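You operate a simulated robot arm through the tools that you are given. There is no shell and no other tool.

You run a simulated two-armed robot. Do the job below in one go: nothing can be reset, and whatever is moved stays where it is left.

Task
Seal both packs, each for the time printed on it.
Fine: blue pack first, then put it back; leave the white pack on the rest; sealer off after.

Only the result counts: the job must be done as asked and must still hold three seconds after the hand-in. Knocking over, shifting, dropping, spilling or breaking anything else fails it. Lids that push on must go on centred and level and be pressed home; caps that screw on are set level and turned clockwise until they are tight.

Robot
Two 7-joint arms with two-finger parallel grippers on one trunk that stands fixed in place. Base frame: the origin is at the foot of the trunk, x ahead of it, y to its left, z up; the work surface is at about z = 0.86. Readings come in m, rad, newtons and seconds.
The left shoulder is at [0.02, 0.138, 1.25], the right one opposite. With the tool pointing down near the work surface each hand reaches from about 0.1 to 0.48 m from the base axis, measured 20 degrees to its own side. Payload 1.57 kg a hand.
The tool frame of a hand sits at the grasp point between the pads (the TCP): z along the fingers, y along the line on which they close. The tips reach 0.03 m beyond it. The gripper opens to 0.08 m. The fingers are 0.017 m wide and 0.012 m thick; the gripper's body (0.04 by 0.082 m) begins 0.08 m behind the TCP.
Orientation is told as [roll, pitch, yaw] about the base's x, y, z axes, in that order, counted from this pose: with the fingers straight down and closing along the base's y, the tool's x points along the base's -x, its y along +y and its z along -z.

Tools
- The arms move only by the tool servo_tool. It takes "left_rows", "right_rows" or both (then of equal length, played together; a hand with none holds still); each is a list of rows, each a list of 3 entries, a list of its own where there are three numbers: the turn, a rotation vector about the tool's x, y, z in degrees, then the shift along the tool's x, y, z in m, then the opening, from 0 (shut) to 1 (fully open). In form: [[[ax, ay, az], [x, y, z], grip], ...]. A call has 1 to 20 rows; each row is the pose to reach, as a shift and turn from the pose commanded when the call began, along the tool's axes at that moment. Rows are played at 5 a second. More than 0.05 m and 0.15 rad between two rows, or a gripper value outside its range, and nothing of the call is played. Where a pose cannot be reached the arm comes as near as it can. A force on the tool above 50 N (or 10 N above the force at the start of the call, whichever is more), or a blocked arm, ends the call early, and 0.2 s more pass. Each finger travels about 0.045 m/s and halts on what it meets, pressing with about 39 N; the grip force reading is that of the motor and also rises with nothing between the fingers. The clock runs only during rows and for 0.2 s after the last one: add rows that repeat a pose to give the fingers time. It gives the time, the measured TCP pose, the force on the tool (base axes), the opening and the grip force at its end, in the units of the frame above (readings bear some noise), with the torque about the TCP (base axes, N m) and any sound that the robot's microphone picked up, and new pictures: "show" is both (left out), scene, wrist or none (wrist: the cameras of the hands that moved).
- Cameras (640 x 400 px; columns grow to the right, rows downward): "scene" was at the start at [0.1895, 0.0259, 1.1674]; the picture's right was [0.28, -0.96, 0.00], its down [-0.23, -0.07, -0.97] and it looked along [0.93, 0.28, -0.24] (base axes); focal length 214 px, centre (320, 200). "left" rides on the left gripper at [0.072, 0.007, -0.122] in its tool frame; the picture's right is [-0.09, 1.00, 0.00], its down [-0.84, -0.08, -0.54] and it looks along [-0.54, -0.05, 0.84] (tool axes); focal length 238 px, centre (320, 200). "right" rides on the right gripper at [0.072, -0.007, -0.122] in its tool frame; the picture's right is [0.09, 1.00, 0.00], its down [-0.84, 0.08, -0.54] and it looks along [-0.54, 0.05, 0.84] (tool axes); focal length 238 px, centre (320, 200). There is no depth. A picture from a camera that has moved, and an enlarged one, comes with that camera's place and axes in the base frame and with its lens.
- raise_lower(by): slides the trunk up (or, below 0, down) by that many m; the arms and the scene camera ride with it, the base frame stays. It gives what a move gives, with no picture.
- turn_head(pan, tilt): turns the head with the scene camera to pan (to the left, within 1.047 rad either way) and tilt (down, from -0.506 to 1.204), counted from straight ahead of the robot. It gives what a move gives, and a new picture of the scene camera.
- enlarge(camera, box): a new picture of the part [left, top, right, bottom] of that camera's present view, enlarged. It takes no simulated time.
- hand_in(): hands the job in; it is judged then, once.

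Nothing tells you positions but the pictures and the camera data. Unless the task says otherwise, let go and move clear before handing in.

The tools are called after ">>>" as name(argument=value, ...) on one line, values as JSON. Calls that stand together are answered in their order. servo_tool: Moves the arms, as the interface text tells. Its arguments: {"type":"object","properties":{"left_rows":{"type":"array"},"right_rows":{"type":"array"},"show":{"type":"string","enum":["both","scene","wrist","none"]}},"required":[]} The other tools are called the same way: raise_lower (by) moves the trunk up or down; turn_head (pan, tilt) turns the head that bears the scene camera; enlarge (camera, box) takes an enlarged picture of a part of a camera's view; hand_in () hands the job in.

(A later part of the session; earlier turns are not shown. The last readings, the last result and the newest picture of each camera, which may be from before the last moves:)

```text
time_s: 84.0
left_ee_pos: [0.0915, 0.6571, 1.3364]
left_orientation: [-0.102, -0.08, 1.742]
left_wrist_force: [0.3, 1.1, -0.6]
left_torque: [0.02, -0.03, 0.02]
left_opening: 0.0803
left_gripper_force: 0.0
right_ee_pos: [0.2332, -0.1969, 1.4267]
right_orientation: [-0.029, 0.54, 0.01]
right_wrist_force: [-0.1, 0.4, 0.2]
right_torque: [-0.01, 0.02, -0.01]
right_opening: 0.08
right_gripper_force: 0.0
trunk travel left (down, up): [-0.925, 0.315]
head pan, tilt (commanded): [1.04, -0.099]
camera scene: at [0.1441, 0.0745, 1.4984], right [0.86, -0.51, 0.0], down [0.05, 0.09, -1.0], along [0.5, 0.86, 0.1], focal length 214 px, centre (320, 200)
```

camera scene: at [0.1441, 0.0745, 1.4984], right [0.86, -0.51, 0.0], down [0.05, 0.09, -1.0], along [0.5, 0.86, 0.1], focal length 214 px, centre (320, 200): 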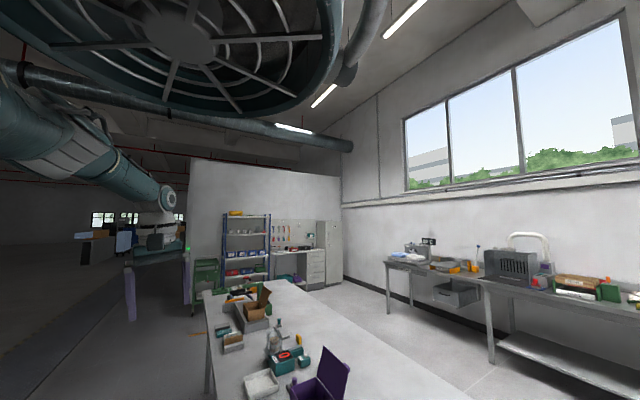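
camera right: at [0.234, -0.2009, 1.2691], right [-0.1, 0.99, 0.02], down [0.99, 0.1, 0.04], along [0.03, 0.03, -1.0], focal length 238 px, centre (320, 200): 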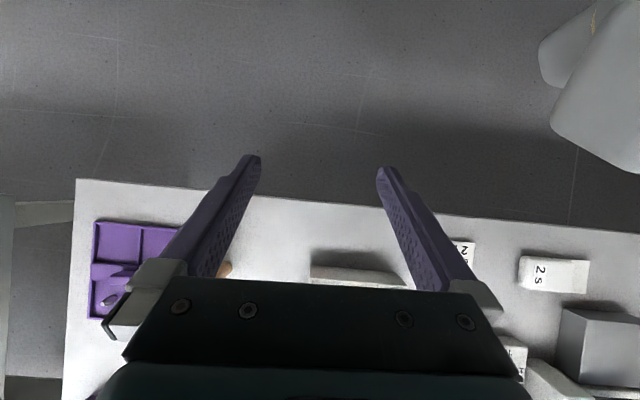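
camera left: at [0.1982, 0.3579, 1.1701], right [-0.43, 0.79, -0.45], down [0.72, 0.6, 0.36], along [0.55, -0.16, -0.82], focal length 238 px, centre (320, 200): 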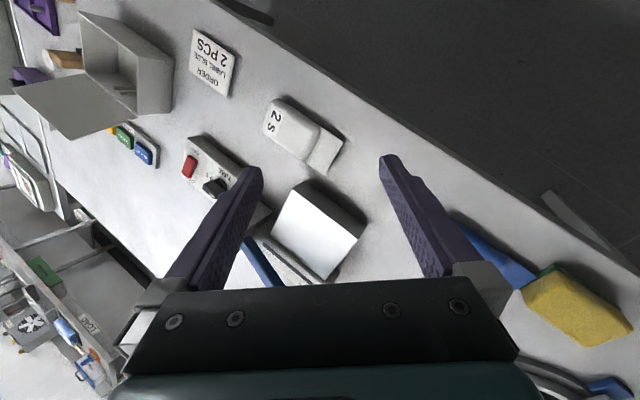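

Good, the upper arm is now about straight out to the side and slightly raised. Continuing over to the back side of the pole.

>>> servo_tool(left_rows=[[[0, 0, 0], [-0.0012, 0.0056, -0.0012], 1], [[0, 0, 0], [-0.0025, 0.0112, -0.0024], 1], [[0, 0, 0], [-0.0037, 0.0168, -0.0037], 1], [[0, 0, 0], [-0.0049, 0.0224, -0.0049], 1], [[0, 0, 0], [-0.0062, 0.028, -0.0061], 1], [[0, 0, 0], [-0.0074, 0.0336, -0.0073], 1], [[0, 0, 0], [-0.0086, 0.0391, -0.0085], 1], [[0, 0, 0], [-0.0099, 0.0447, -0.0097], 1], [[0, 0, 0], [-0.0111, 0.0503, -0.011], 1], [[0, 0, 0], [-0.0123, 0.0559, -0.0122], 1], [[0, 0, 0], [-0.0136, 0.0615, -0.0134], 1], [[0, 0, 0], [-0.0148, 0.0671, -0.0146], 1]], show="scene")

```text
time_s: 86.6
left_ee_pos: [0.0219, 0.6585, 1.3442]
left_orientation: [-0.104, -0.081, 1.74]
left_wrist_force: [0.6, -0.8, 0.0]
left_torque: [0.02, 0.0, 0.01]
left_opening: 0.0801
left_gripper_force: 0.0
right_ee_pos: [0.2333, -0.1972, 1.4257]
right_orientation: [-0.027, 0.537, 0.009]
right_wrist_force: [-0.7, -0.7, 0.2]
right_torque: [0.0, 0.03, 0.02]
right_opening: 0.0802
right_gripper_force: 0.1
trunk travel left (down, up): [-0.925, 0.315]
head pan, tilt (commanded): [1.04, -0.099]
camera scene: at [0.1441, 0.0745, 1.4984], right [0.86, -0.51, 0.0], down [0.05, 0.09, -1.0], along [0.5, 0.86, 0.1], focal length 214 px, centre (320, 200)
```

scene: 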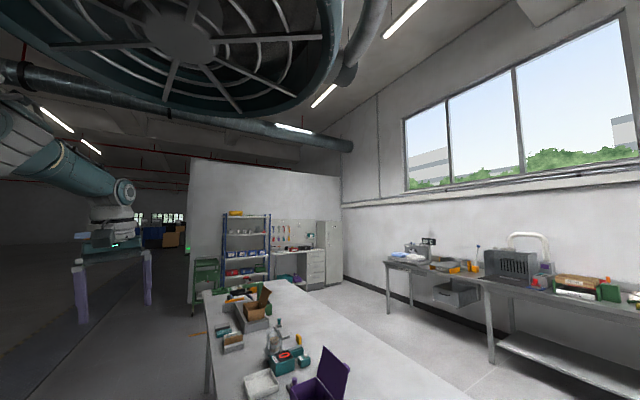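

>>> servo_tool(left_rows=[[[0, 0, 0], [0.0003, 0.0041, 0.0047], 1], [[0, 0, 0], [0.0006, 0.0083, 0.0094], 1], [[0, 0, 0], [0.0009, 0.0124, 0.014], 1], [[0, 0, 0], [0.0012, 0.0166, 0.0187], 1], [[0, 0, 0], [0.0015, 0.0207, 0.0234], 1], [[0, 0, 0], [0.0018, 0.0249, 0.0281], 1], [[0, 0, 0], [0.002, 0.029, 0.0327], 1], [[0, 0, 0], [0.0023, 0.0331, 0.0374], 1], [[0, 0, 0], [0.0026, 0.0373, 0.0421], 1], [[0, 0, 0], [0.0029, 0.0414, 0.0468], 1], [[0, 0, 0], [0.0032, 0.0456, 0.0514], 1], [[0, 0, 0], [0.0035, 0.0497, 0.0561], 1]], show="scene")

```text
time_s: 89.2
left_ee_pos: [-0.022, 0.6531, 1.2822]
left_orientation: [-0.102, -0.08, 1.744]
left_wrist_force: [-0.5, -0.7, -1.4]
left_torque: [0.02, -0.02, -0.02]
left_opening: 0.08
left_gripper_force: 0.1
right_ee_pos: [0.2333, -0.1965, 1.4269]
right_orientation: [-0.028, 0.538, 0.008]
right_wrist_force: [0.2, 0.0, 0.0]
right_torque: [-0.01, 0.0, 0.02]
right_opening: 0.0799
right_gripper_force: 0.0
trunk travel left (down, up): [-0.925, 0.315]
head pan, tilt (commanded): [1.04, -0.099]
camera scene: at [0.1441, 0.0745, 1.4984], right [0.86, -0.51, 0.0], down [0.05, 0.09, -1.0], along [0.5, 0.86, 0.1], focal length 214 px, centre (320, 200)
```

scene: 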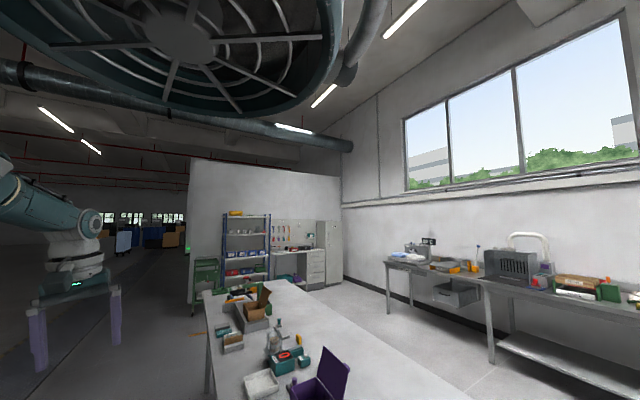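

The shoulder is now on the other side of its pole. Next I'll bend the elbow in the horizontal plane, swinging the forearm and hand forward together about the elbow.

>>> servo_tool(left_rows=[[[0.24, 0.31, 2.97], [0.0035, -0.0127, 0.0011], 1], [[0.49, 0.62, 5.95], [0.0076, -0.0253, 0.0021], 1], [[0.73, 0.93, 8.92], [0.0125, -0.0377, 0.0029], 1], [[0.97, 1.24, 11.9], [0.018, -0.0497, 0.0037], 1], [[1.21, 1.55, 14.87], [0.0241, -0.0615, 0.0045], 1], [[1.46, 1.86, 17.84], [0.0308, -0.0729, 0.0051], 1], [[1.7, 2.17, 20.82], [0.0381, -0.0841, 0.0057], 1], [[1.94, 2.48, 23.79], [0.0459, -0.0947, 0.0061], 1], [[2.18, 2.79, 26.77], [0.0543, -0.105, 0.0066], 1], [[2.43, 3.1, 29.74], [0.0633, -0.1149, 0.0069], 1], [[2.67, 3.41, 32.71], [0.0727, -0.1242, 0.0071], 1], [[2.91, 3.73, 35.69], [0.0826, -0.133, 0.0072], 1], [[3.16, 4.04, 38.66], [0.0929, -0.1414, 0.0072], 1], [[3.4, 4.35, 41.63], [0.1036, -0.1492, 0.0072], 1], [[3.64, 4.66, 44.61], [0.1148, -0.1564, 0.007], 1]], show="scene")

```text
time_s: 92.4
left_ee_pos: [0.1506, 0.5664, 1.2838]
left_orientation: [-0.102, -0.081, 0.958]
left_wrist_force: [-0.2, 0.1, 0.1]
left_torque: [0.0, -0.02, -0.03]
left_opening: 0.0801
left_gripper_force: 0.1
right_ee_pos: [0.2322, -0.1968, 1.4263]
right_orientation: [-0.027, 0.537, 0.008]
right_wrist_force: [-0.5, 0.6, -0.3]
right_torque: [0.0, -0.01, 0.0]
right_opening: 0.0801
right_gripper_force: 0.1
trunk travel left (down, up): [-0.925, 0.315]
head pan, tilt (commanded): [1.04, -0.099]
camera scene: at [0.1441, 0.0745, 1.4984], right [0.86, -0.51, 0.0], down [0.05, 0.09, -1.0], along [0.5, 0.86, 0.1], focal length 214 px, centre (320, 200)
```

scene: 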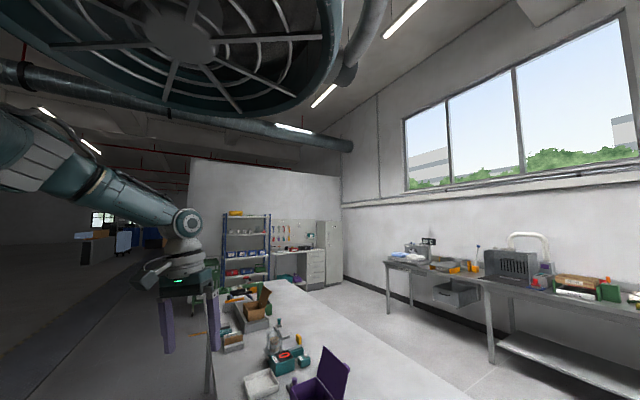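

>>> servo_tool(left_rows=[[[0, 0, 0], [0, 0, 0.006], 1], [[0, 0, 0], [0, 0, 0.012], 1], [[0, 0, 0], [0, 0, 0.018], 1], [[0, 0, 0], [0, 0, 0.024], 1], [[0, 0, 0], [0, 0, 0.03], 1], [[0, 0, 0], [0, 0, 0.036], 1], [[0, 0, 0], [0, 0, 0.042], 1], [[0, 0, 0], [0, 0, 0.048], 1], [[0, 0, 0], [0, 0, 0.054], 1], [[0, 0, 0], [0, 0, 0.06], 1]], show="scene")

```text
time_s: 94.6
left_ee_pos: [0.1603, 0.5675, 1.2239]
left_orientation: [-0.104, -0.08, 0.957]
left_wrist_force: [-0.7, 0.7, 0.9]
left_torque: [0.0, -0.04, -0.01]
left_opening: 0.0801
left_gripper_force: 0.1
right_ee_pos: [0.2332, -0.1975, 1.4271]
right_orientation: [-0.028, 0.54, 0.008]
right_wrist_force: [0.6, 0.5, 0.0]
right_torque: [-0.02, 0.02, -0.02]
right_opening: 0.0797
right_gripper_force: 0.0
trunk travel left (down, up): [-0.925, 0.315]
head pan, tilt (commanded): [1.04, -0.099]
camera scene: at [0.1441, 0.0745, 1.4984], right [0.86, -0.51, 0.0], down [0.05, 0.09, -1.0], along [0.5, 0.86, 0.1], focal length 214 px, centre (320, 200)
```

scene: 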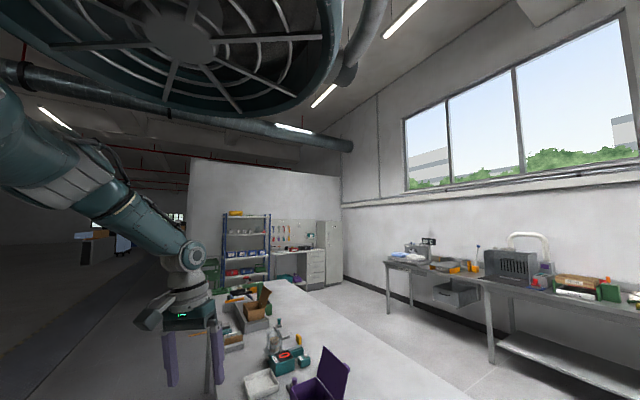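

The elbow is close to the pole again. I'll swing inward slowly once more and see whether it now passes the place where it used to stall.

>>> servo_tool(left_rows=[[[0.16, 0.21, 1.98], [-0.0043, -0.0151, 0.0019], 1], [[0.32, 0.41, 3.97], [-0.0082, -0.0302, 0.0038], 1], [[0.48, 0.62, 5.95], [-0.0114, -0.0455, 0.0057], 1], [[0.64, 0.83, 7.93], [-0.0142, -0.0609, 0.0075], 1], [[0.8, 1.04, 9.91], [-0.0165, -0.0765, 0.0093], 1], [[0.96, 1.24, 11.9], [-0.0181, -0.0921, 0.0111], 1], [[1.12, 1.45, 13.88], [-0.0192, -0.1076, 0.0128], 1], [[1.28, 1.66, 15.86], [-0.0198, -0.1233, 0.0145], 1], [[1.44, 1.86, 17.85], [-0.0198, -0.139, 0.0161], 1], [[1.6, 2.07, 19.83], [-0.0193, -0.1547, 0.0177], 1]], show="scene")

```text
time_s: 96.8
left_ee_pos: [0.2973, 0.4935, 1.2232]
left_orientation: [-0.105, -0.079, 0.608]
left_wrist_force: [0.3, -0.1, -1.0]
left_torque: [0.04, 0.01, 0.0]
left_opening: 0.0801
left_gripper_force: 0.0
right_ee_pos: [0.2325, -0.1971, 1.4266]
right_orientation: [-0.028, 0.539, 0.008]
right_wrist_force: [-0.5, 0.0, -0.4]
right_torque: [-0.01, -0.04, 0.01]
right_opening: 0.0796
right_gripper_force: 0.1
trunk travel left (down, up): [-0.925, 0.315]
head pan, tilt (commanded): [1.04, -0.099]
camera scene: at [0.1441, 0.0745, 1.4984], right [0.86, -0.51, 0.0], down [0.05, 0.09, -1.0], along [0.5, 0.86, 0.1], focal length 214 px, centre (320, 200)
```

scene: 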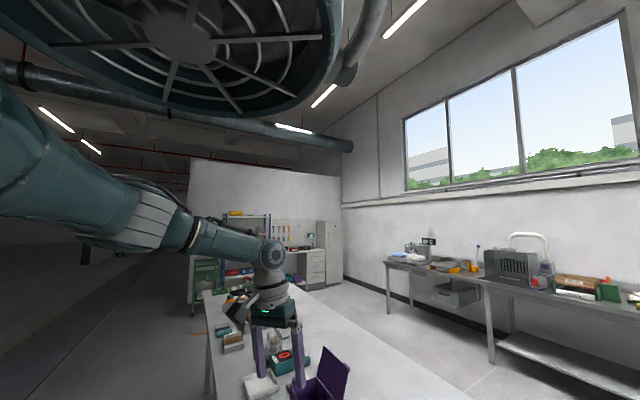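

It passed straight through, and the elbow is now low and outside: the arm is in a good configuration. I'll repeat the same inward swing for another 20°.

>>> servo_tool(left_rows=[[[0.16, 0.21, 1.98], [-0.0043, -0.0151, 0.0019], 1], [[0.32, 0.41, 3.97], [-0.0082, -0.0302, 0.0038], 1], [[0.48, 0.62, 5.95], [-0.0114, -0.0455, 0.0057], 1], [[0.64, 0.83, 7.93], [-0.0142, -0.0609, 0.0075], 1], [[0.8, 1.04, 9.91], [-0.0165, -0.0765, 0.0093], 1], [[0.96, 1.24, 11.9], [-0.0181, -0.0921, 0.0111], 1], [[1.12, 1.45, 13.88], [-0.0192, -0.1076, 0.0128], 1], [[1.28, 1.66, 15.86], [-0.0198, -0.1233, 0.0145], 1], [[1.44, 1.86, 17.85], [-0.0198, -0.139, 0.0161], 1], [[1.6, 2.07, 19.83], [-0.0193, -0.1547, 0.0177], 1]], show="scene")

```text
time_s: 99.0
left_ee_pos: [0.4042, 0.3768, 1.2237]
left_orientation: [-0.102, -0.076, 0.259]
left_wrist_force: [-0.5, -0.7, 0.8]
left_torque: [0.0, -0.02, -0.02]
left_opening: 0.08
left_gripper_force: 0.1
right_ee_pos: [0.2324, -0.1974, 1.4256]
right_orientation: [-0.027, 0.538, 0.008]
right_wrist_force: [0.2, -0.4, -0.2]
right_torque: [-0.01, 0.01, -0.02]
right_opening: 0.0797
right_gripper_force: 0.1
trunk travel left (down, up): [-0.925, 0.315]
head pan, tilt (commanded): [1.04, -0.099]
camera scene: at [0.1441, 0.0745, 1.4984], right [0.86, -0.51, 0.0], down [0.05, 0.09, -1.0], along [0.5, 0.86, 0.1], focal length 214 px, centre (320, 200)
```

scene: 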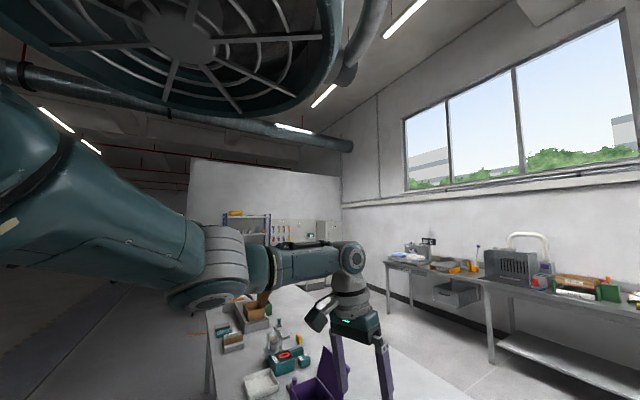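

The left arm is now in the same healthy posture as the right one. I'll lower the trunk part way and look at the work area again.

>>> raise_lower(by=-0.15)

>>> turn_head(pan=0.4, tilt=0.75)

```text
time_s: 100.7
left_ee_pos: [0.4025, 0.3772, 1.0738]
left_orientation: [-0.103, -0.079, 0.258]
left_wrist_force: [-1.3, -0.2, -0.7]
left_torque: [-0.04, -0.01, 0.0]
left_opening: 0.08
left_gripper_force: 0.1
right_ee_pos: [0.2326, -0.1991, 1.2757]
right_orientation: [-0.027, 0.539, 0.009]
right_wrist_force: [-0.2, 0.6, 0.5]
right_torque: [-0.02, 0.01, -0.03]
right_opening: 0.0801
right_gripper_force: 0.1
trunk travel left (down, up): [-0.775, 0.465]
head pan, tilt (commanded): [1.04, -0.099]
```

```text
time_s: 101.9
left_ee_pos: [0.4042, 0.3769, 1.0741]
left_orientation: [-0.105, -0.08, 0.258]
left_wrist_force: [0.1, 0.2, -0.8]
left_torque: [-0.04, -0.02, -0.02]
left_opening: 0.0801
left_gripper_force: 0.1
right_ee_pos: [0.2341, -0.1975, 1.2764]
right_orientation: [-0.029, 0.539, 0.008]
right_wrist_force: [-0.4, 0.6, 0.0]
right_torque: [0.01, -0.01, 0.02]
right_opening: 0.0802
right_gripper_force: 0.2
trunk travel left (down, up): [-0.775, 0.465]
head pan, tilt (commanded): [0.4, 0.75]
camera scene: at [0.1764, 0.0317, 1.2715], right [0.39, -0.92, 0.0], down [-0.63, -0.27, -0.73], along [0.67, 0.29, -0.68], focal length 214 px, centre (320, 200)
```

scene: 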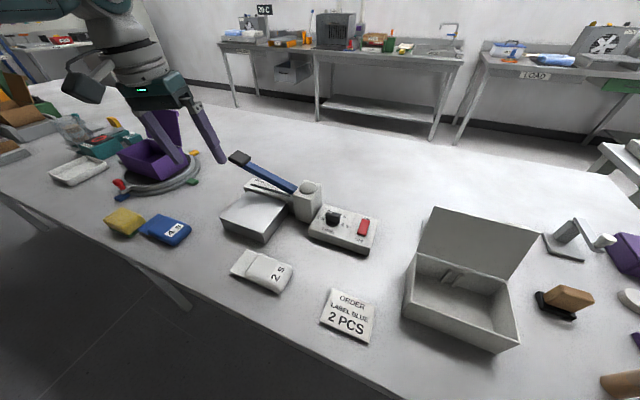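

All objects are where they were. I'll level the left hand at yaw 0 and bring it above the sealer, looking with its wrist camera.

>>> servo_tool(left_rows=[[[-0.45, 0.45, 1.2], [0.0036, -0.0126, 0.0005], 1], [[-0.9, 0.9, 2.5], [0.0072, -0.0252, 0.0011], 1], [[-1.35, 1.35, 3.7], [0.0108, -0.0377, 0.0016], 1], [[-1.8, 1.8, 4.9], [0.0144, -0.0503, 0.0021], 1], [[-2.25, 2.25, 6.2], [0.018, -0.0629, 0.0027], 1], [[-2.7, 2.7, 7.4], [0.0217, -0.0755, 0.0032], 1], [[-3.15, 3.15, 8.6], [0.0253, -0.088, 0.0037], 1], [[-3.6, 3.6, 9.9], [0.0289, -0.1006, 0.0043], 1], [[-4.05, 4.05, 11.1], [0.0325, -0.1132, 0.0048], 1], [[-4.5, 4.5, 12.3], [0.0361, -0.1258, 0.0053], 1], [[-4.95, 4.95, 13.6], [0.0397, -0.1383, 0.0059], 1], [[-5.4, 5.4, 14.8], [0.0433, -0.1509, 0.0064], 1]], show="both")

```text
time_s: 104.5
left_ee_pos: [0.401, 0.2186, 1.0796]
left_orientation: [0.001, 0.004, -0.002]
left_wrist_force: [0.2, 0.0, 0.1]
left_torque: [-0.02, -0.01, -0.01]
left_opening: 0.08
left_gripper_force: 0.1
right_ee_pos: [0.2325, -0.1972, 1.2767]
right_orientation: [-0.028, 0.54, 0.009]
right_wrist_force: [-0.2, -0.6, -0.4]
right_torque: [0.02, -0.02, -0.03]
right_opening: 0.08
right_gripper_force: 0.0
trunk travel left (down, up): [-0.775, 0.465]
head pan, tilt (commanded): [0.4, 0.75]
camera scene: at [0.1764, 0.0317, 1.2715], right [0.39, -0.92, 0.0], down [-0.63, -0.27, -0.73], along [0.67, 0.28, -0.68], focal length 214 px, centre (320, 200)
camera left: at [0.3263, 0.2239, 1.201], right [0.1, 1.0, 0.0], down [0.84, -0.08, 0.54], along [0.54, -0.05, -0.84], focal length 238 px, centre (320, 200)
```

scene: 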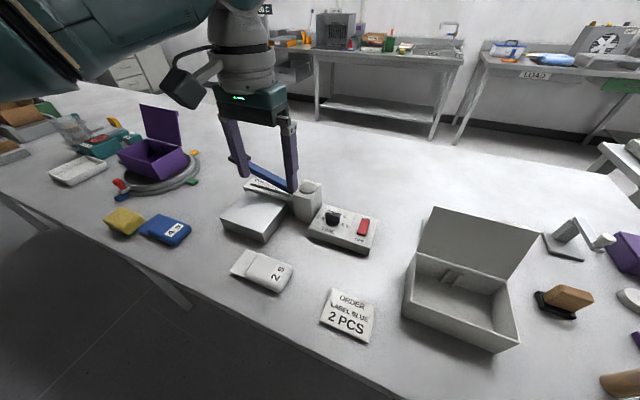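
left: 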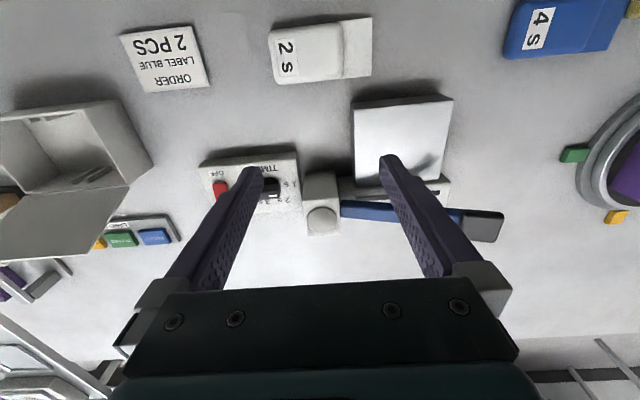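

The arm tracks precisely now, and the wrist camera shows everything clearly. I'll enlarge the panel, the seal area, and the packs for exact positions.

>>> enlarge(camera="left", box=[190, 140, 320, 221])

>>> enlarge(camera="left", box=[330, 85, 520, 245])

>>> enlarge(camera="left", box=[480, 0, 640, 100])

>>> enlarge(camera="scene", box=[215, 140, 385, 246])

```text
4.92 times, centred on (255, 180) of left
camera zoom: at [0.3263, 0.2239, 1.201], right [0.1, 1.0, 0.0], down [0.84, -0.08, 0.54], along [0.54, -0.05, -0.84], focal length 1173 px, centre (640, 296)
```

zoom: 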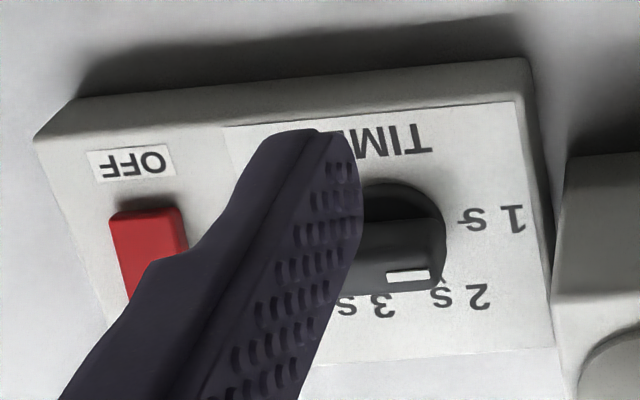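

```text
2.50 times, centred on (425, 165) of left
camera zoom: at [0.3263, 0.2239, 1.201], right [0.1, 1.0, 0.0], down [0.84, -0.08, 0.54], along [0.54, -0.05, -0.84], focal length 596 px, centre (58, 288)
```

zoom: 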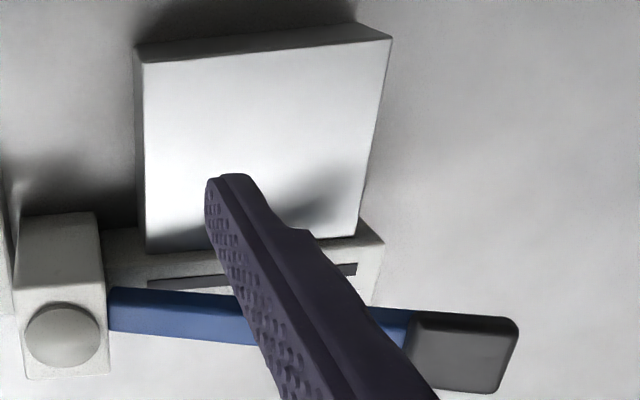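

```text
4.00 times, centred on (560, 50) of left
camera zoom: at [0.3263, 0.2239, 1.201], right [0.1, 1.0, 0.0], down [0.84, -0.08, 0.54], along [0.54, -0.05, -0.84], focal length 953 px, centre (-640, 800)
```

zoom: 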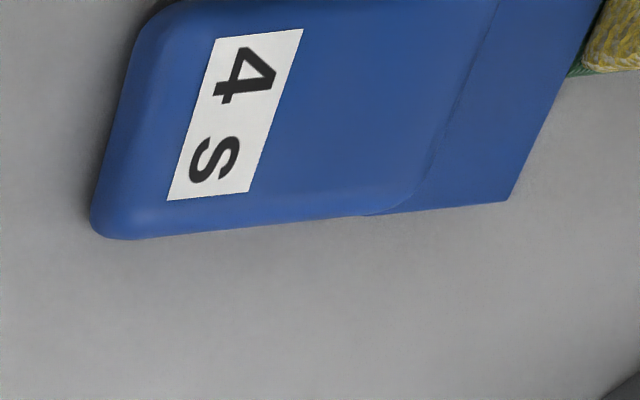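

```text
3.76 times, centred on (300, 193) of scene
camera zoom: at [0.1764, 0.0317, 1.2715], right [0.39, -0.92, 0.0], down [-0.63, -0.27, -0.73], along [0.67, 0.28, -0.68], focal length 807 px, centre (395, 226)
```

zoom: 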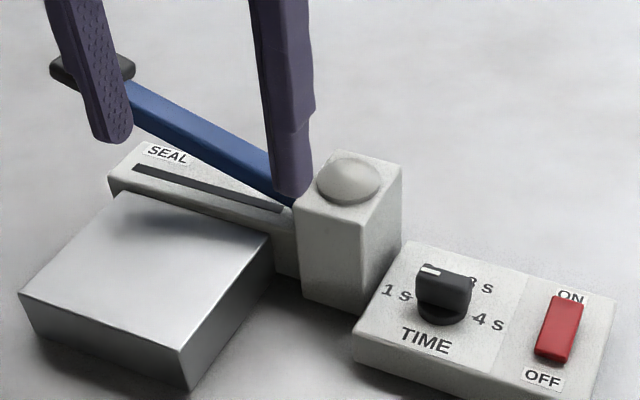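

The knob is centred near (0.494, 0.131) with its mark exactly at 1 s, and ON is at the far end of the red rocker. I'll check that the hand can yaw from +90° to −90° here in free air before gripping the knob.

>>> enlarge(camera="scene", box=[340, 205, 385, 247])

>>> servo_tool(left_rows=[[[0, 0, -5], [0, 0, 0], 1], [[0, 0, -10], [0, 0, 0], 1], [[0, 0, -15], [0, 0, 0], 1], [[0, 0, -20], [0, 0, 0], 1], [[0, 0, -25], [0, 0, 0], 1], [[0, 0, -30], [0, 0, 0], 1], [[0, 0, -35], [0, 0, 0], 1], [[0, 0, -40], [0, 0, 0], 1], [[0, 0, -45], [0, 0, 0], 1], [[0, 0, -50], [0, 0, 0], 1], [[0, 0, -55], [0, 0, 0], 1], [[0, 0, -60], [0, 0, 0], 1], [[0, 0, -65], [0, 0, 0], 1], [[0, 0, -70], [0, 0, 0], 1], [[0, 0, -75], [0, 0, 0], 1], [[0, 0, -80], [0, 0, 0], 1], [[0, 0, -85], [0, 0, 0], 1], [[0, 0, -90], [0, 0, 0], 1]], show="both")

```text
9.52 times, centred on (362, 226) of scene
camera zoom: at [0.1764, 0.0317, 1.2715], right [0.39, -0.92, 0.0], down [-0.63, -0.27, -0.73], along [0.67, 0.28, -0.68], focal length 2043 px, centre (-85, -48)
```

zoom: 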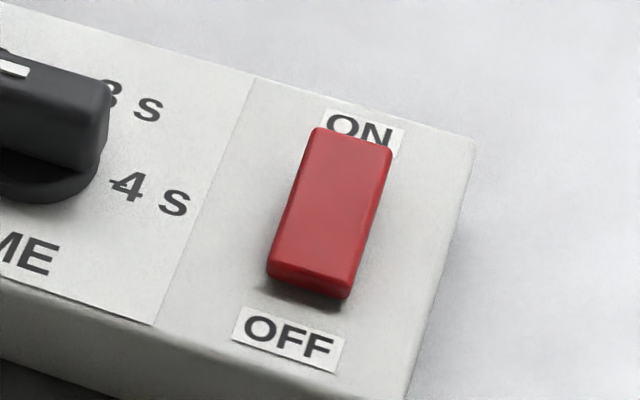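

```text
time_s: 108.3
left_ee_pos: [0.3995, 0.2189, 1.0811]
left_orientation: [0.001, -0.002, 1.57]
left_wrist_force: [-0.6, 0.1, 0.6]
left_torque: [-0.01, 0.01, -0.01]
left_opening: 0.08
left_gripper_force: 0.1
right_ee_pos: [0.2327, -0.1979, 1.2768]
right_orientation: [-0.029, 0.538, 0.008]
right_wrist_force: [0.4, 0.3, -1.1]
right_torque: [0.0, 0.04, 0.0]
right_opening: 0.0798
right_gripper_force: 0.0
trunk travel left (down, up): [-0.775, 0.465]
head pan, tilt (commanded): [0.4, 0.75]
camera scene: at [0.1764, 0.0316, 1.2715], right [0.39, -0.92, 0.0], down [-0.63, -0.27, -0.73], along [0.67, 0.28, -0.68], focal length 214 px, centre (320, 200)
camera left: at [0.3914, 0.1453, 1.2012], right [-1.0, 0.09, 0.0], down [0.08, 0.84, 0.54], along [0.05, 0.54, -0.84], focal length 238 px, centre (320, 200)
```

scene: 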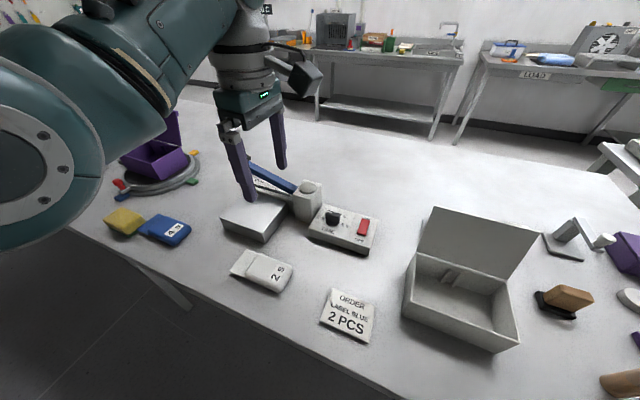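
left: 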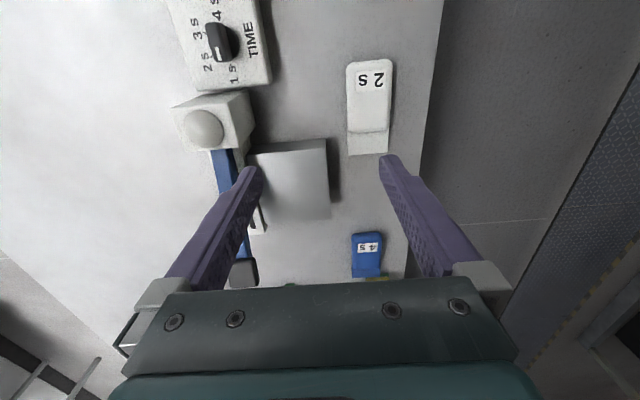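

Yaw +90° is fine, and the near OFF end of the rocker is raised, so the sealer is on. I'll move toward the knob, lower the trunk for reach, and check the view from there.

>>> servo_tool(left_rows=[[[0, 0, 0], [0.008, -0.005, -0.003], 1], [[0, 0, 0], [0.016, -0.01, -0.006], 1], [[0, 0, 0], [0.024, -0.015, -0.009], 1], [[0, 0, 0], [0.032, -0.02, -0.012], 1], [[0, 0, 0], [0.04, -0.025, -0.014], 1], [[0, 0, 0], [0.048, -0.03, -0.016], 0.9], [[0, 0, 0], [0.056, -0.035, -0.018], 0.8], [[0, 0, 0], [0.064, -0.04, -0.019], 0.7], [[0, 0, 0], [0.072, -0.046, -0.019], 0.6], [[0, 0, 0], [0.0789, -0.0505, -0.019], 0.6]], show="none")

>>> raise_lower(by=-0.15)

>>> enlarge(camera="left", box=[160, 0, 480, 200])

>>> enlarge(camera="scene", box=[215, 40, 455, 190])

```text
time_s: 110.5
left_ee_pos: [0.4511, 0.1409, 1.0985]
left_orientation: [0.002, -0.002, 1.566]
left_wrist_force: [-0.1, -0.4, -1.1]
left_torque: [0.02, 0.01, 0.03]
left_opening: 0.0479
left_gripper_force: 0.0
right_ee_pos: [0.2325, -0.1986, 1.2765]
right_orientation: [-0.027, 0.538, 0.008]
right_wrist_force: [-0.4, 0.9, 0.0]
right_torque: [0.04, 0.0, 0.04]
right_opening: 0.08
right_gripper_force: 0.2
trunk travel left (down, up): [-0.775, 0.465]
head pan, tilt (commanded): [0.4, 0.75]
```

```text
time_s: 112.3
left_ee_pos: [0.4491, 0.141, 0.95]
left_orientation: [0.002, -0.001, 1.568]
left_wrist_force: [0.2, -0.6, 0.3]
left_torque: [-0.01, -0.01, -0.02]
left_opening: 0.0481
left_gripper_force: 0.0
right_ee_pos: [0.2332, -0.1972, 1.1275]
right_orientation: [-0.028, 0.538, 0.01]
right_wrist_force: [-0.4, -0.4, 0.1]
right_torque: [-0.01, 0.01, -0.04]
right_opening: 0.08
right_gripper_force: 0.1
trunk travel left (down, up): [-0.625, 0.615]
head pan, tilt (commanded): [0.4, 0.75]
```

```text
2.00 times, centred on (320, 100) of left
camera zoom: at [0.4421, 0.0676, 1.0712], right [-1.0, 0.1, 0.0], down [0.08, 0.84, 0.54], along [0.05, 0.54, -0.84], focal length 477 px, centre (320, 400)
```

zoom: 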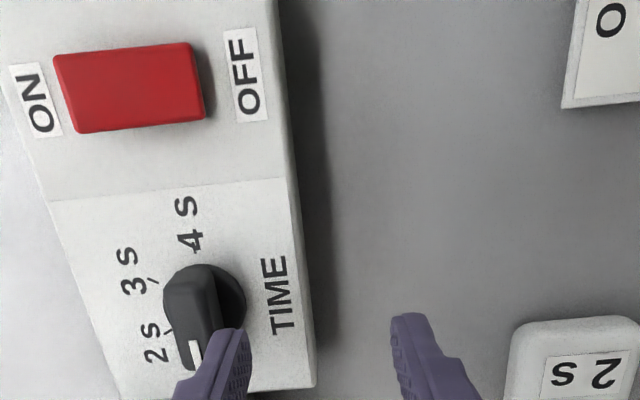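

```text
2.67 times, centred on (335, 115) of scene
camera zoom: at [0.1764, 0.0316, 1.1215], right [0.39, -0.92, 0.0], down [-0.63, -0.27, -0.73], along [0.67, 0.28, -0.68], focal length 572 px, centre (280, 427)
```

zoom: 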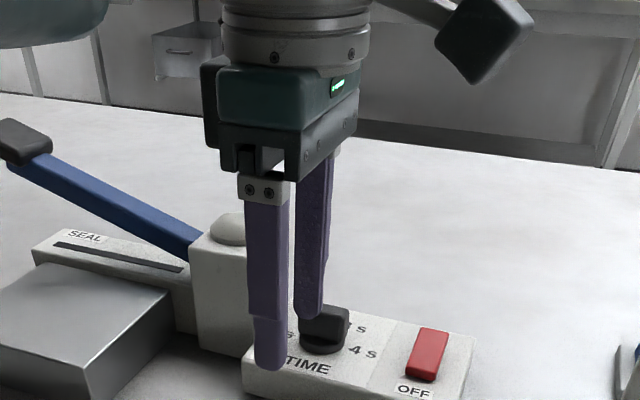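

I have the knob centre at about (0.4937, 0.1315), top near z 0.921. I'll rise a little, centre the open fingers over it, and check before descending.

>>> servo_tool(left_rows=[[[0, 0, 0], [0, 0, -0.01], 0.6], [[0, 0, 0], [0, 0, -0.02], 0.6], [[0, 0, 0], [0.002, -0.009, -0.02], 0.6], [[0, 0, 0], [0.004, -0.018, -0.02], 0.6], [[0, 0, 0], [0.006, -0.027, -0.02], 0.6], [[0, 0, 0], [0.008, -0.036, -0.02], 0.6], [[0, 0, 0], [0.0095, -0.0446, -0.02], 0.6], [[0, 0, 0], [0.0095, -0.0446, -0.02], 0.6]], show="both")

>>> enlarge(camera="left", box=[200, 100, 440, 250])

>>> enlarge(camera="scene", box=[260, 110, 400, 198])

```text
time_s: 114.1
left_ee_pos: [0.4727, 0.1344, 0.9697]
left_orientation: [0.002, 0.0, 1.567]
left_wrist_force: [-0.3, -0.1, 1.0]
left_torque: [0.03, -0.01, -0.01]
left_opening: 0.0481
left_gripper_force: 0.1
left hand out of reach, approached as far as the arm can: row 5, 6, 7, 8
right_ee_pos: [0.2329, -0.1968, 1.1262]
right_orientation: [-0.028, 0.538, 0.009]
right_wrist_force: [0.3, 0.9, 0.2]
right_torque: [0.02, 0.01, -0.01]
right_opening: 0.0802
right_gripper_force: 0.0
trunk travel left (down, up): [-0.625, 0.615]
head pan, tilt (commanded): [0.4, 0.75]
camera scene: at [0.1764, 0.0316, 1.1215], right [0.39, -0.92, 0.0], down [-0.63, -0.27, -0.73], along [0.67, 0.28, -0.68], focal length 214 px, centre (320, 200)
camera left: at [0.4645, 0.0612, 1.0921], right [-1.0, 0.1, 0.0], down [0.08, 0.84, 0.54], along [0.05, 0.54, -0.84], focal length 238 px, centre (320, 200)
```

scene: 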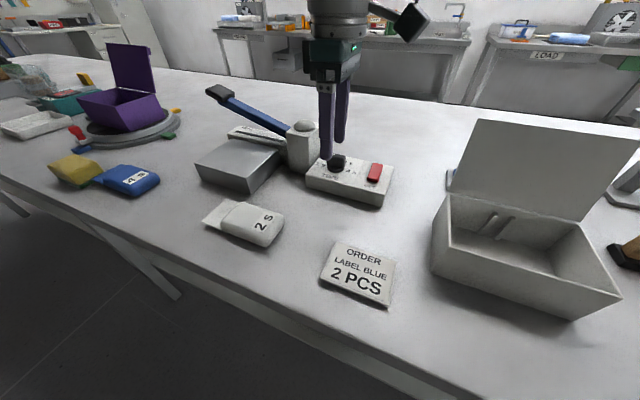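
left: 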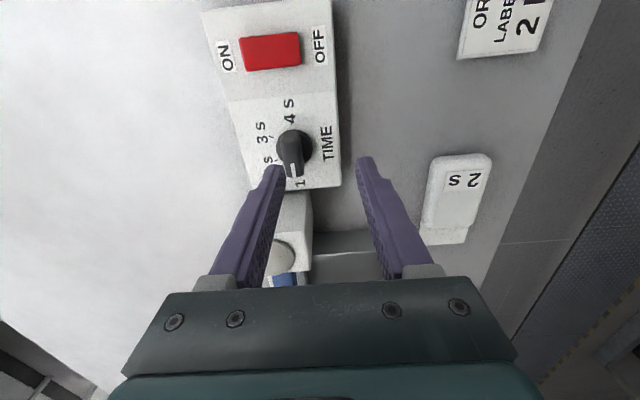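

```text
2.67 times, centred on (320, 175) of left
camera zoom: at [0.4645, 0.0612, 1.0921], right [-1.0, 0.1, 0.0], down [0.08, 0.84, 0.54], along [0.05, 0.54, -0.84], focal length 636 px, centre (320, 267)
```

zoom: 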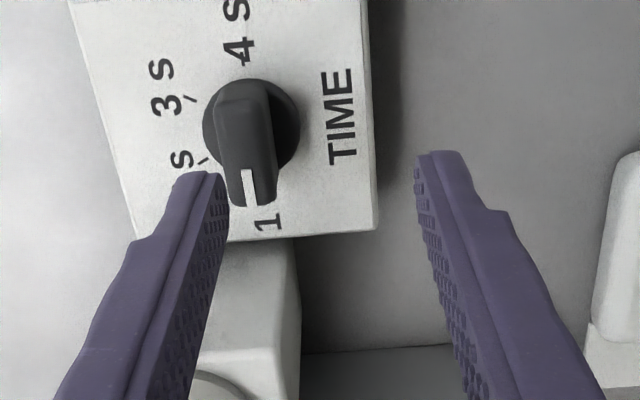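

```text
4.55 times, centred on (330, 154) of scene
camera zoom: at [0.1764, 0.0316, 1.1215], right [0.39, -0.92, 0.0], down [-0.63, -0.27, -0.73], along [0.67, 0.28, -0.68], focal length 975 px, centre (274, 409)
```

zoom: 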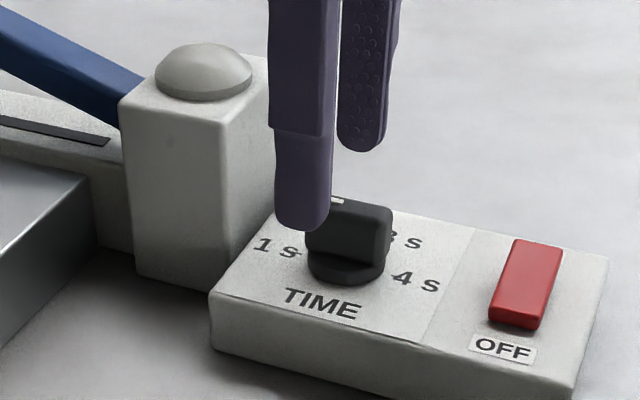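

The hand stops about 2 cm short of the knob: true reach here is about 0.46 m from a pivot slightly outside the shoulder. I'll back up and rise, lower the trunk 10 cm to level with the wrist, and use an 8° outward tilt to gain the missing reach.

>>> servo_tool(left_rows=[[[0, 0, 0], [0, 0.005, -0.01], 0.6], [[0, 0, 0], [0, 0.012, -0.02], 0.6], [[0, 0, 0], [0, 0.018, -0.03], 0.6], [[0, 0, 0], [0, 0.024, -0.04], 0.6], [[0, 0, 0], [0, 0.024, -0.05], 0.6], [[0, 0, 0], [0, 0.024, -0.06], 0.6], [[0, 0, 0], [0, 0.024, -0.07], 0.6], [[0, 0, 0], [0, 0.024, -0.08], 0.6], [[0, 0, 0], [0, 0.024, -0.09], 0.6], [[0, 0, 0], [0, 0.024, -0.1], 0.6], [[0, 0, 0], [0, 0.024, -0.11], 0.6], [[0, 0, 0], [0, 0.024, -0.12], 0.6]], show="none")

```text
time_s: 116.7
left_ee_pos: [0.452, 0.1352, 1.0932]
left_orientation: [0.004, -0.001, 1.567]
left_wrist_force: [0.4, -0.2, 0.3]
left_torque: [0.0, -0.01, -0.03]
left_opening: 0.0485
left_gripper_force: 0.1
left hand out of reach, approached as far as the arm can: row 12
right_ee_pos: [0.2329, -0.1975, 1.1268]
right_orientation: [-0.029, 0.538, 0.007]
right_wrist_force: [0.1, 0.5, 0.3]
right_torque: [0.01, 0.02, 0.0]
right_opening: 0.0801
right_gripper_force: 0.1
trunk travel left (down, up): [-0.625, 0.615]
head pan, tilt (commanded): [0.4, 0.75]
```

>>> servo_tool(left_rows=[[[1, 0, 0], [0, 0, 0.004], 0.6], [[2, 0, 0], [0, 0, 0.008], 0.6], [[3, 0, 0], [0, 0, 0.012], 0.6], [[4, 0, 0], [0, 0, 0.016], 0.6], [[5, 0, 0], [0, 0, 0.018], 0.6], [[6, 0, 0], [0, 0, 0.018], 0.6], [[7, 0, 0], [0, 0, 0.018], 0.6], [[8, 0, 0], [0, 0, 0.018], 0.6], [[8, 0, 0], [0, 0, 0.018], 0.6]], show="none")

>>> raise_lower(by=-0.1)

```text
time_s: 118.7
left_ee_pos: [0.4578, 0.1368, 1.0729]
left_orientation: [-0.137, -0.002, 1.567]
left_wrist_force: [-0.3, 0.6, -1.3]
left_torque: [-0.01, 0.06, -0.05]
left_opening: 0.0479
left_gripper_force: 0.2
left hand out of reach, approached as far as the arm can: row 3, 4, 5, 6, 7, 8, 9
right_ee_pos: [0.2341, -0.1964, 1.1267]
right_orientation: [-0.028, 0.539, 0.01]
right_wrist_force: [-0.6, 1.0, -0.1]
right_torque: [0.02, -0.01, 0.01]
right_opening: 0.08
right_gripper_force: 0.0
trunk travel left (down, up): [-0.625, 0.615]
head pan, tilt (commanded): [0.4, 0.75]
```

```text
time_s: 120.0
left_ee_pos: [0.4581, 0.137, 0.9723]
left_orientation: [-0.139, 0.0, 1.566]
left_wrist_force: [1.2, 0.0, -1.1]
left_torque: [-0.03, 0.01, -0.02]
left_opening: 0.048
left_gripper_force: 0.0
right_ee_pos: [0.2333, -0.197, 1.0272]
right_orientation: [-0.027, 0.537, 0.008]
right_wrist_force: [0.5, 0.0, 0.6]
right_torque: [-0.03, 0.01, -0.03]
right_opening: 0.08
right_gripper_force: 0.1
trunk travel left (down, up): [-0.525, 0.715]
head pan, tilt (commanded): [0.4, 0.75]
```

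>>> servo_tool(left_rows=[[[0, 0, 0], [0.0009, -0.0047, 0.0024], 0.6], [[0, 0, 0], [0.0018, -0.0094, 0.0048], 0.6], [[0, 0, 0], [0.0028, -0.0141, 0.0072], 0.6], [[0, 0, 0], [0.0037, -0.0188, 0.0095], 0.6], [[0, 0, 0], [0.0046, -0.0235, 0.0119], 0.6], [[0, 0, 0], [0.0055, -0.0282, 0.0143], 0.6], [[0, 0, 0], [0.0055, -0.0282, 0.0143], 0.6]], show="none")

>>> enlarge(camera="left", box=[220, 80, 420, 205])

>>> enlarge(camera="scene", box=[260, 90, 400, 178])

```text
time_s: 121.6
left_ee_pos: [0.487, 0.1327, 0.963]
left_orientation: [-0.138, -0.001, 1.569]
left_wrist_force: [-0.3, 0.2, -0.2]
left_torque: [-0.01, -0.01, 0.01]
left_opening: 0.048
left_gripper_force: 0.1
right_ee_pos: [0.2334, -0.198, 1.027]
right_orientation: [-0.028, 0.54, 0.008]
right_wrist_force: [-0.6, -0.1, 0.2]
right_torque: [0.01, -0.03, 0.02]
right_opening: 0.08
right_gripper_force: 0.0
trunk travel left (down, up): [-0.525, 0.715]
head pan, tilt (commanded): [0.4, 0.75]
```

```text
3.20 times, centred on (320, 142) of left
camera zoom: at [0.462, 0.0578, 1.0828], right [-0.99, 0.1, -0.14], down [0.01, 0.84, 0.55], along [0.17, 0.54, -0.82], focal length 763 px, centre (320, 384)
```

zoom: 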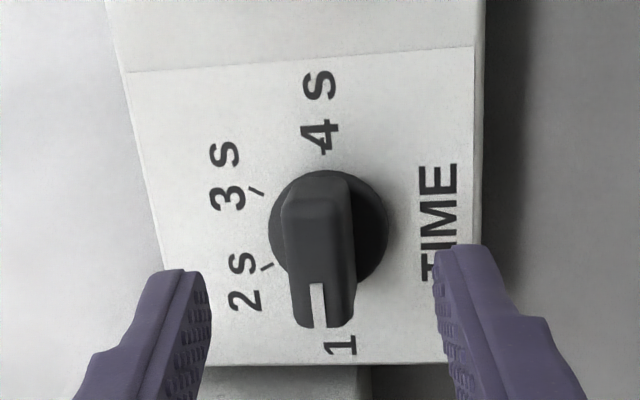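

```text
4.55 times, centred on (330, 134) of scene
camera zoom: at [0.1764, 0.0316, 1.0215], right [0.39, -0.92, 0.0], down [-0.63, -0.27, -0.73], along [0.67, 0.28, -0.68], focal length 975 px, centre (274, 500)
```

zoom: 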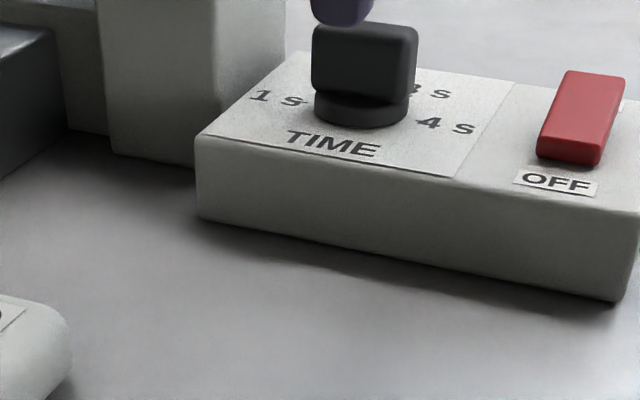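

The fingers straddle the knob well now. I'll descend slowly onto it with the fingers open.

>>> servo_tool(left_rows=[[[0, 0, 0], [0, 0.0001, 0.005], 0.6], [[0, 0, 0], [0, 0.0002, 0.01], 0.6], [[0, 0, 0], [0, 0.0003, 0.015], 0.6], [[0, 0, 0], [0, 0.0004, 0.02], 0.6], [[0, 0, 0], [0, 0.0005, 0.025], 0.6], [[0, 0, 0], [0, 0.0006, 0.03], 0.6], [[0, 0, 0], [0, 0.0007, 0.0332], 0.6]], show="scene")

>>> enlarge(camera="scene", box=[260, 90, 400, 178])

>>> enlarge(camera="left", box=[220, 80, 420, 205])

```text
time_s: 123.2
left_ee_pos: [0.491, 0.1319, 0.9285]
left_orientation: [-0.138, -0.002, 1.566]
left_wrist_force: [0.6, 0.1, 0.5]
left_torque: [0.03, 0.01, 0.0]
left_opening: 0.048
left_gripper_force: 0.0
right_ee_pos: [0.2327, -0.1966, 1.0264]
right_orientation: [-0.028, 0.539, 0.009]
right_wrist_force: [0.4, -0.4, -0.9]
right_torque: [-0.02, -0.01, 0.01]
right_opening: 0.0802
right_gripper_force: 0.0
trunk travel left (down, up): [-0.525, 0.715]
head pan, tilt (commanded): [0.4, 0.75]
camera scene: at [0.1764, 0.0316, 1.0215], right [0.39, -0.92, 0.0], down [-0.63, -0.27, -0.73], along [0.67, 0.28, -0.68], focal length 214 px, centre (320, 200)
```

scene: 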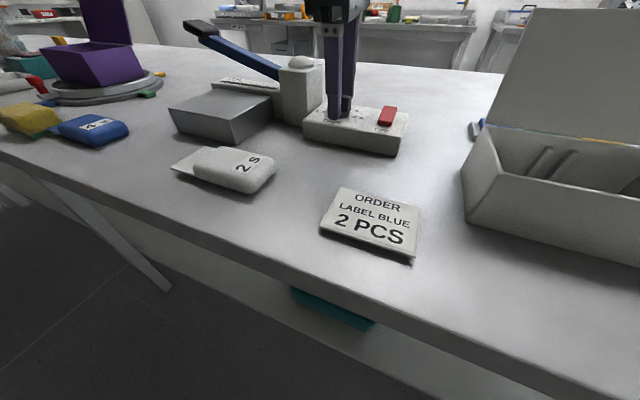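

```text
4.55 times, centred on (330, 134) of scene
camera zoom: at [0.1764, 0.0316, 1.0215], right [0.39, -0.92, 0.0], down [-0.63, -0.27, -0.73], along [0.67, 0.28, -0.68], focal length 975 px, centre (274, 500)
```

zoom: 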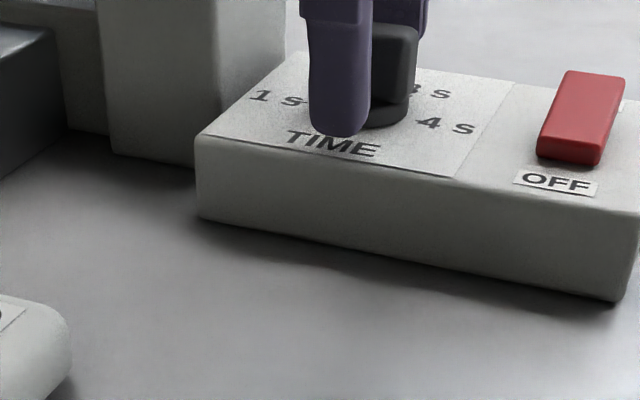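

```text
3.20 times, centred on (320, 142) of left
camera zoom: at [0.4654, 0.0585, 1.0493], right [-0.99, 0.1, -0.14], down [0.01, 0.84, 0.55], along [0.17, 0.54, -0.82], focal length 763 px, centre (320, 384)
```

zoom: 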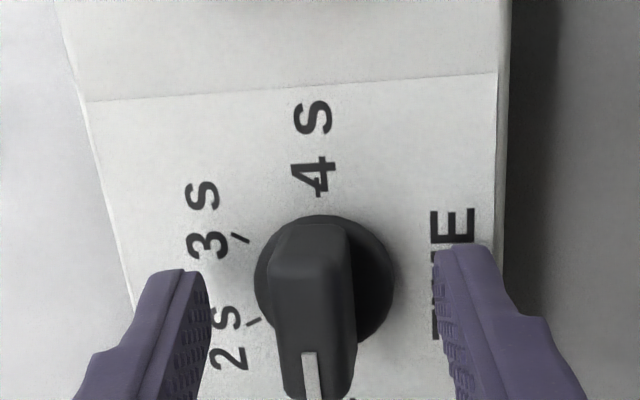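

The fingers are aligned on both sides of the knob bar. I'll close on it and then turn clockwise in small steps.

>>> servo_tool(left_rows=[[[0, 0, 0], [0, 0, 0], 0.4], [[0, 0, 0], [0, 0, 0], 0.2], [[0, 0, 0], [0, 0, 0], 0.0], [[0, 0, 0], [0, 0, 0], 0.0], [[0, 0, 0], [0, 0, 0], 0.0]], show="none")

>>> enlarge(camera="left", box=[220, 80, 420, 205])

```text
time_s: 124.4
left_ee_pos: [0.4929, 0.1324, 0.9311]
left_orientation: [-0.14, -0.002, 1.566]
left_wrist_force: [10.3, 0.2, -5.0]
left_torque: [-0.01, 0.31, -0.05]
left_opening: 0.0173
left_gripper_force: 32.1
right_ee_pos: [0.2348, -0.1975, 1.0279]
right_orientation: [-0.028, 0.537, 0.011]
right_wrist_force: [0.7, 0.2, -0.6]
right_torque: [0.04, -0.02, -0.02]
right_opening: 0.08
right_gripper_force: 0.0
trunk travel left (down, up): [-0.525, 0.715]
head pan, tilt (commanded): [0.4, 0.75]
```

```text
3.20 times, centred on (320, 142) of left
camera zoom: at [0.4666, 0.0585, 1.0499], right [-0.99, 0.1, -0.14], down [0.0, 0.84, 0.55], along [0.17, 0.54, -0.82], focal length 763 px, centre (320, 384)
```

zoom: 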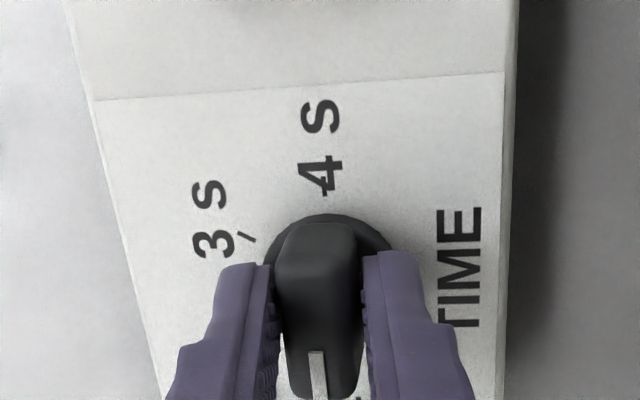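

The knob is gripped. I'll relax the small side load and turn clockwise the first 60°.

>>> servo_tool(left_rows=[[[0, 0, 0], [0, -0.002, 0], 0.0], [[0, 0, 6], [0, -0.002, 0], 0.0], [[0, 0, 12], [0, -0.002, 0], 0.0], [[0, 0, 18], [0, -0.002, 0], 0.0], [[0, 0, 24], [0, -0.002, 0], 0.0], [[0, 0, 30], [0, -0.002, 0], 0.0], [[0, 0, 36], [0, -0.002, 0], 0.0], [[0, 0, 42], [0, -0.002, 0], 0.0], [[0, 0, 48], [0, -0.002, 0], 0.0], [[0, 0, 54], [0, -0.002, 0], 0.0], [[0, 0, 60], [0, -0.002, 0], 0.0]], show="wrist")

>>> enlarge(camera="left", box=[220, 80, 420, 205])

>>> enlarge(camera="scene", box=[290, 80, 420, 161])

```text
time_s: 126.8
left_ee_pos: [0.4898, 0.1326, 0.93]
left_orientation: [-0.059, -0.115, 0.522]
left_wrist_force: [-22.4, 8.8, 27.3]
left_torque: [0.44, 1.46, 0.1]
left_opening: 0.0161
left_gripper_force: 31.4
right_ee_pos: [0.2299, -0.1958, 1.0254]
right_orientation: [-0.024, 0.54, 0.012]
right_wrist_force: [-0.6, 0.5, 0.3]
right_torque: [-0.05, 0.02, 0.04]
right_opening: 0.0801
right_gripper_force: 0.0
trunk travel left (down, up): [-0.525, 0.715]
head pan, tilt (commanded): [0.4, 0.75]
camera left: at [0.4072, 0.1015, 1.0411], right [-0.41, 0.91, -0.05], down [0.69, 0.34, 0.64], along [0.6, 0.23, -0.77], focal length 238 px, centre (320, 200)
```

left: 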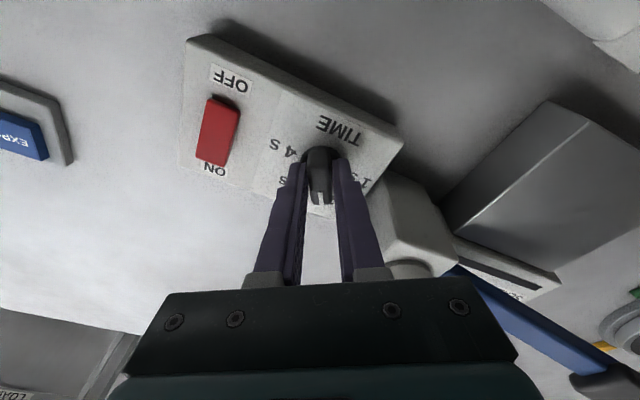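

```text
3.20 times, centred on (320, 142) of left
camera zoom: at [0.4072, 0.1015, 1.0411], right [-0.41, 0.91, -0.05], down [0.69, 0.34, 0.64], along [0.6, 0.23, -0.77], focal length 763 px, centre (320, 384)
```

zoom: 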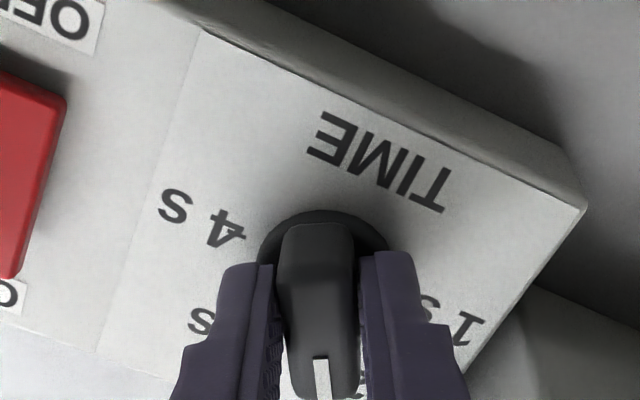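

```text
4.92 times, centred on (355, 120) of scene
camera zoom: at [0.1746, 0.0336, 1.0212], right [0.39, -0.92, 0.0], down [-0.63, -0.26, -0.73], along [0.67, 0.29, -0.68], focal length 1056 px, centre (148, 591)
```

zoom: 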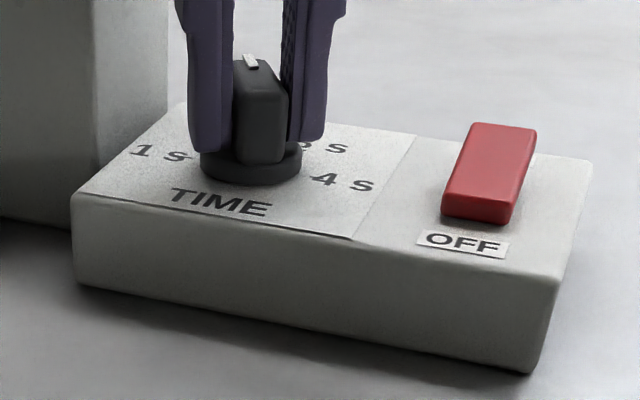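

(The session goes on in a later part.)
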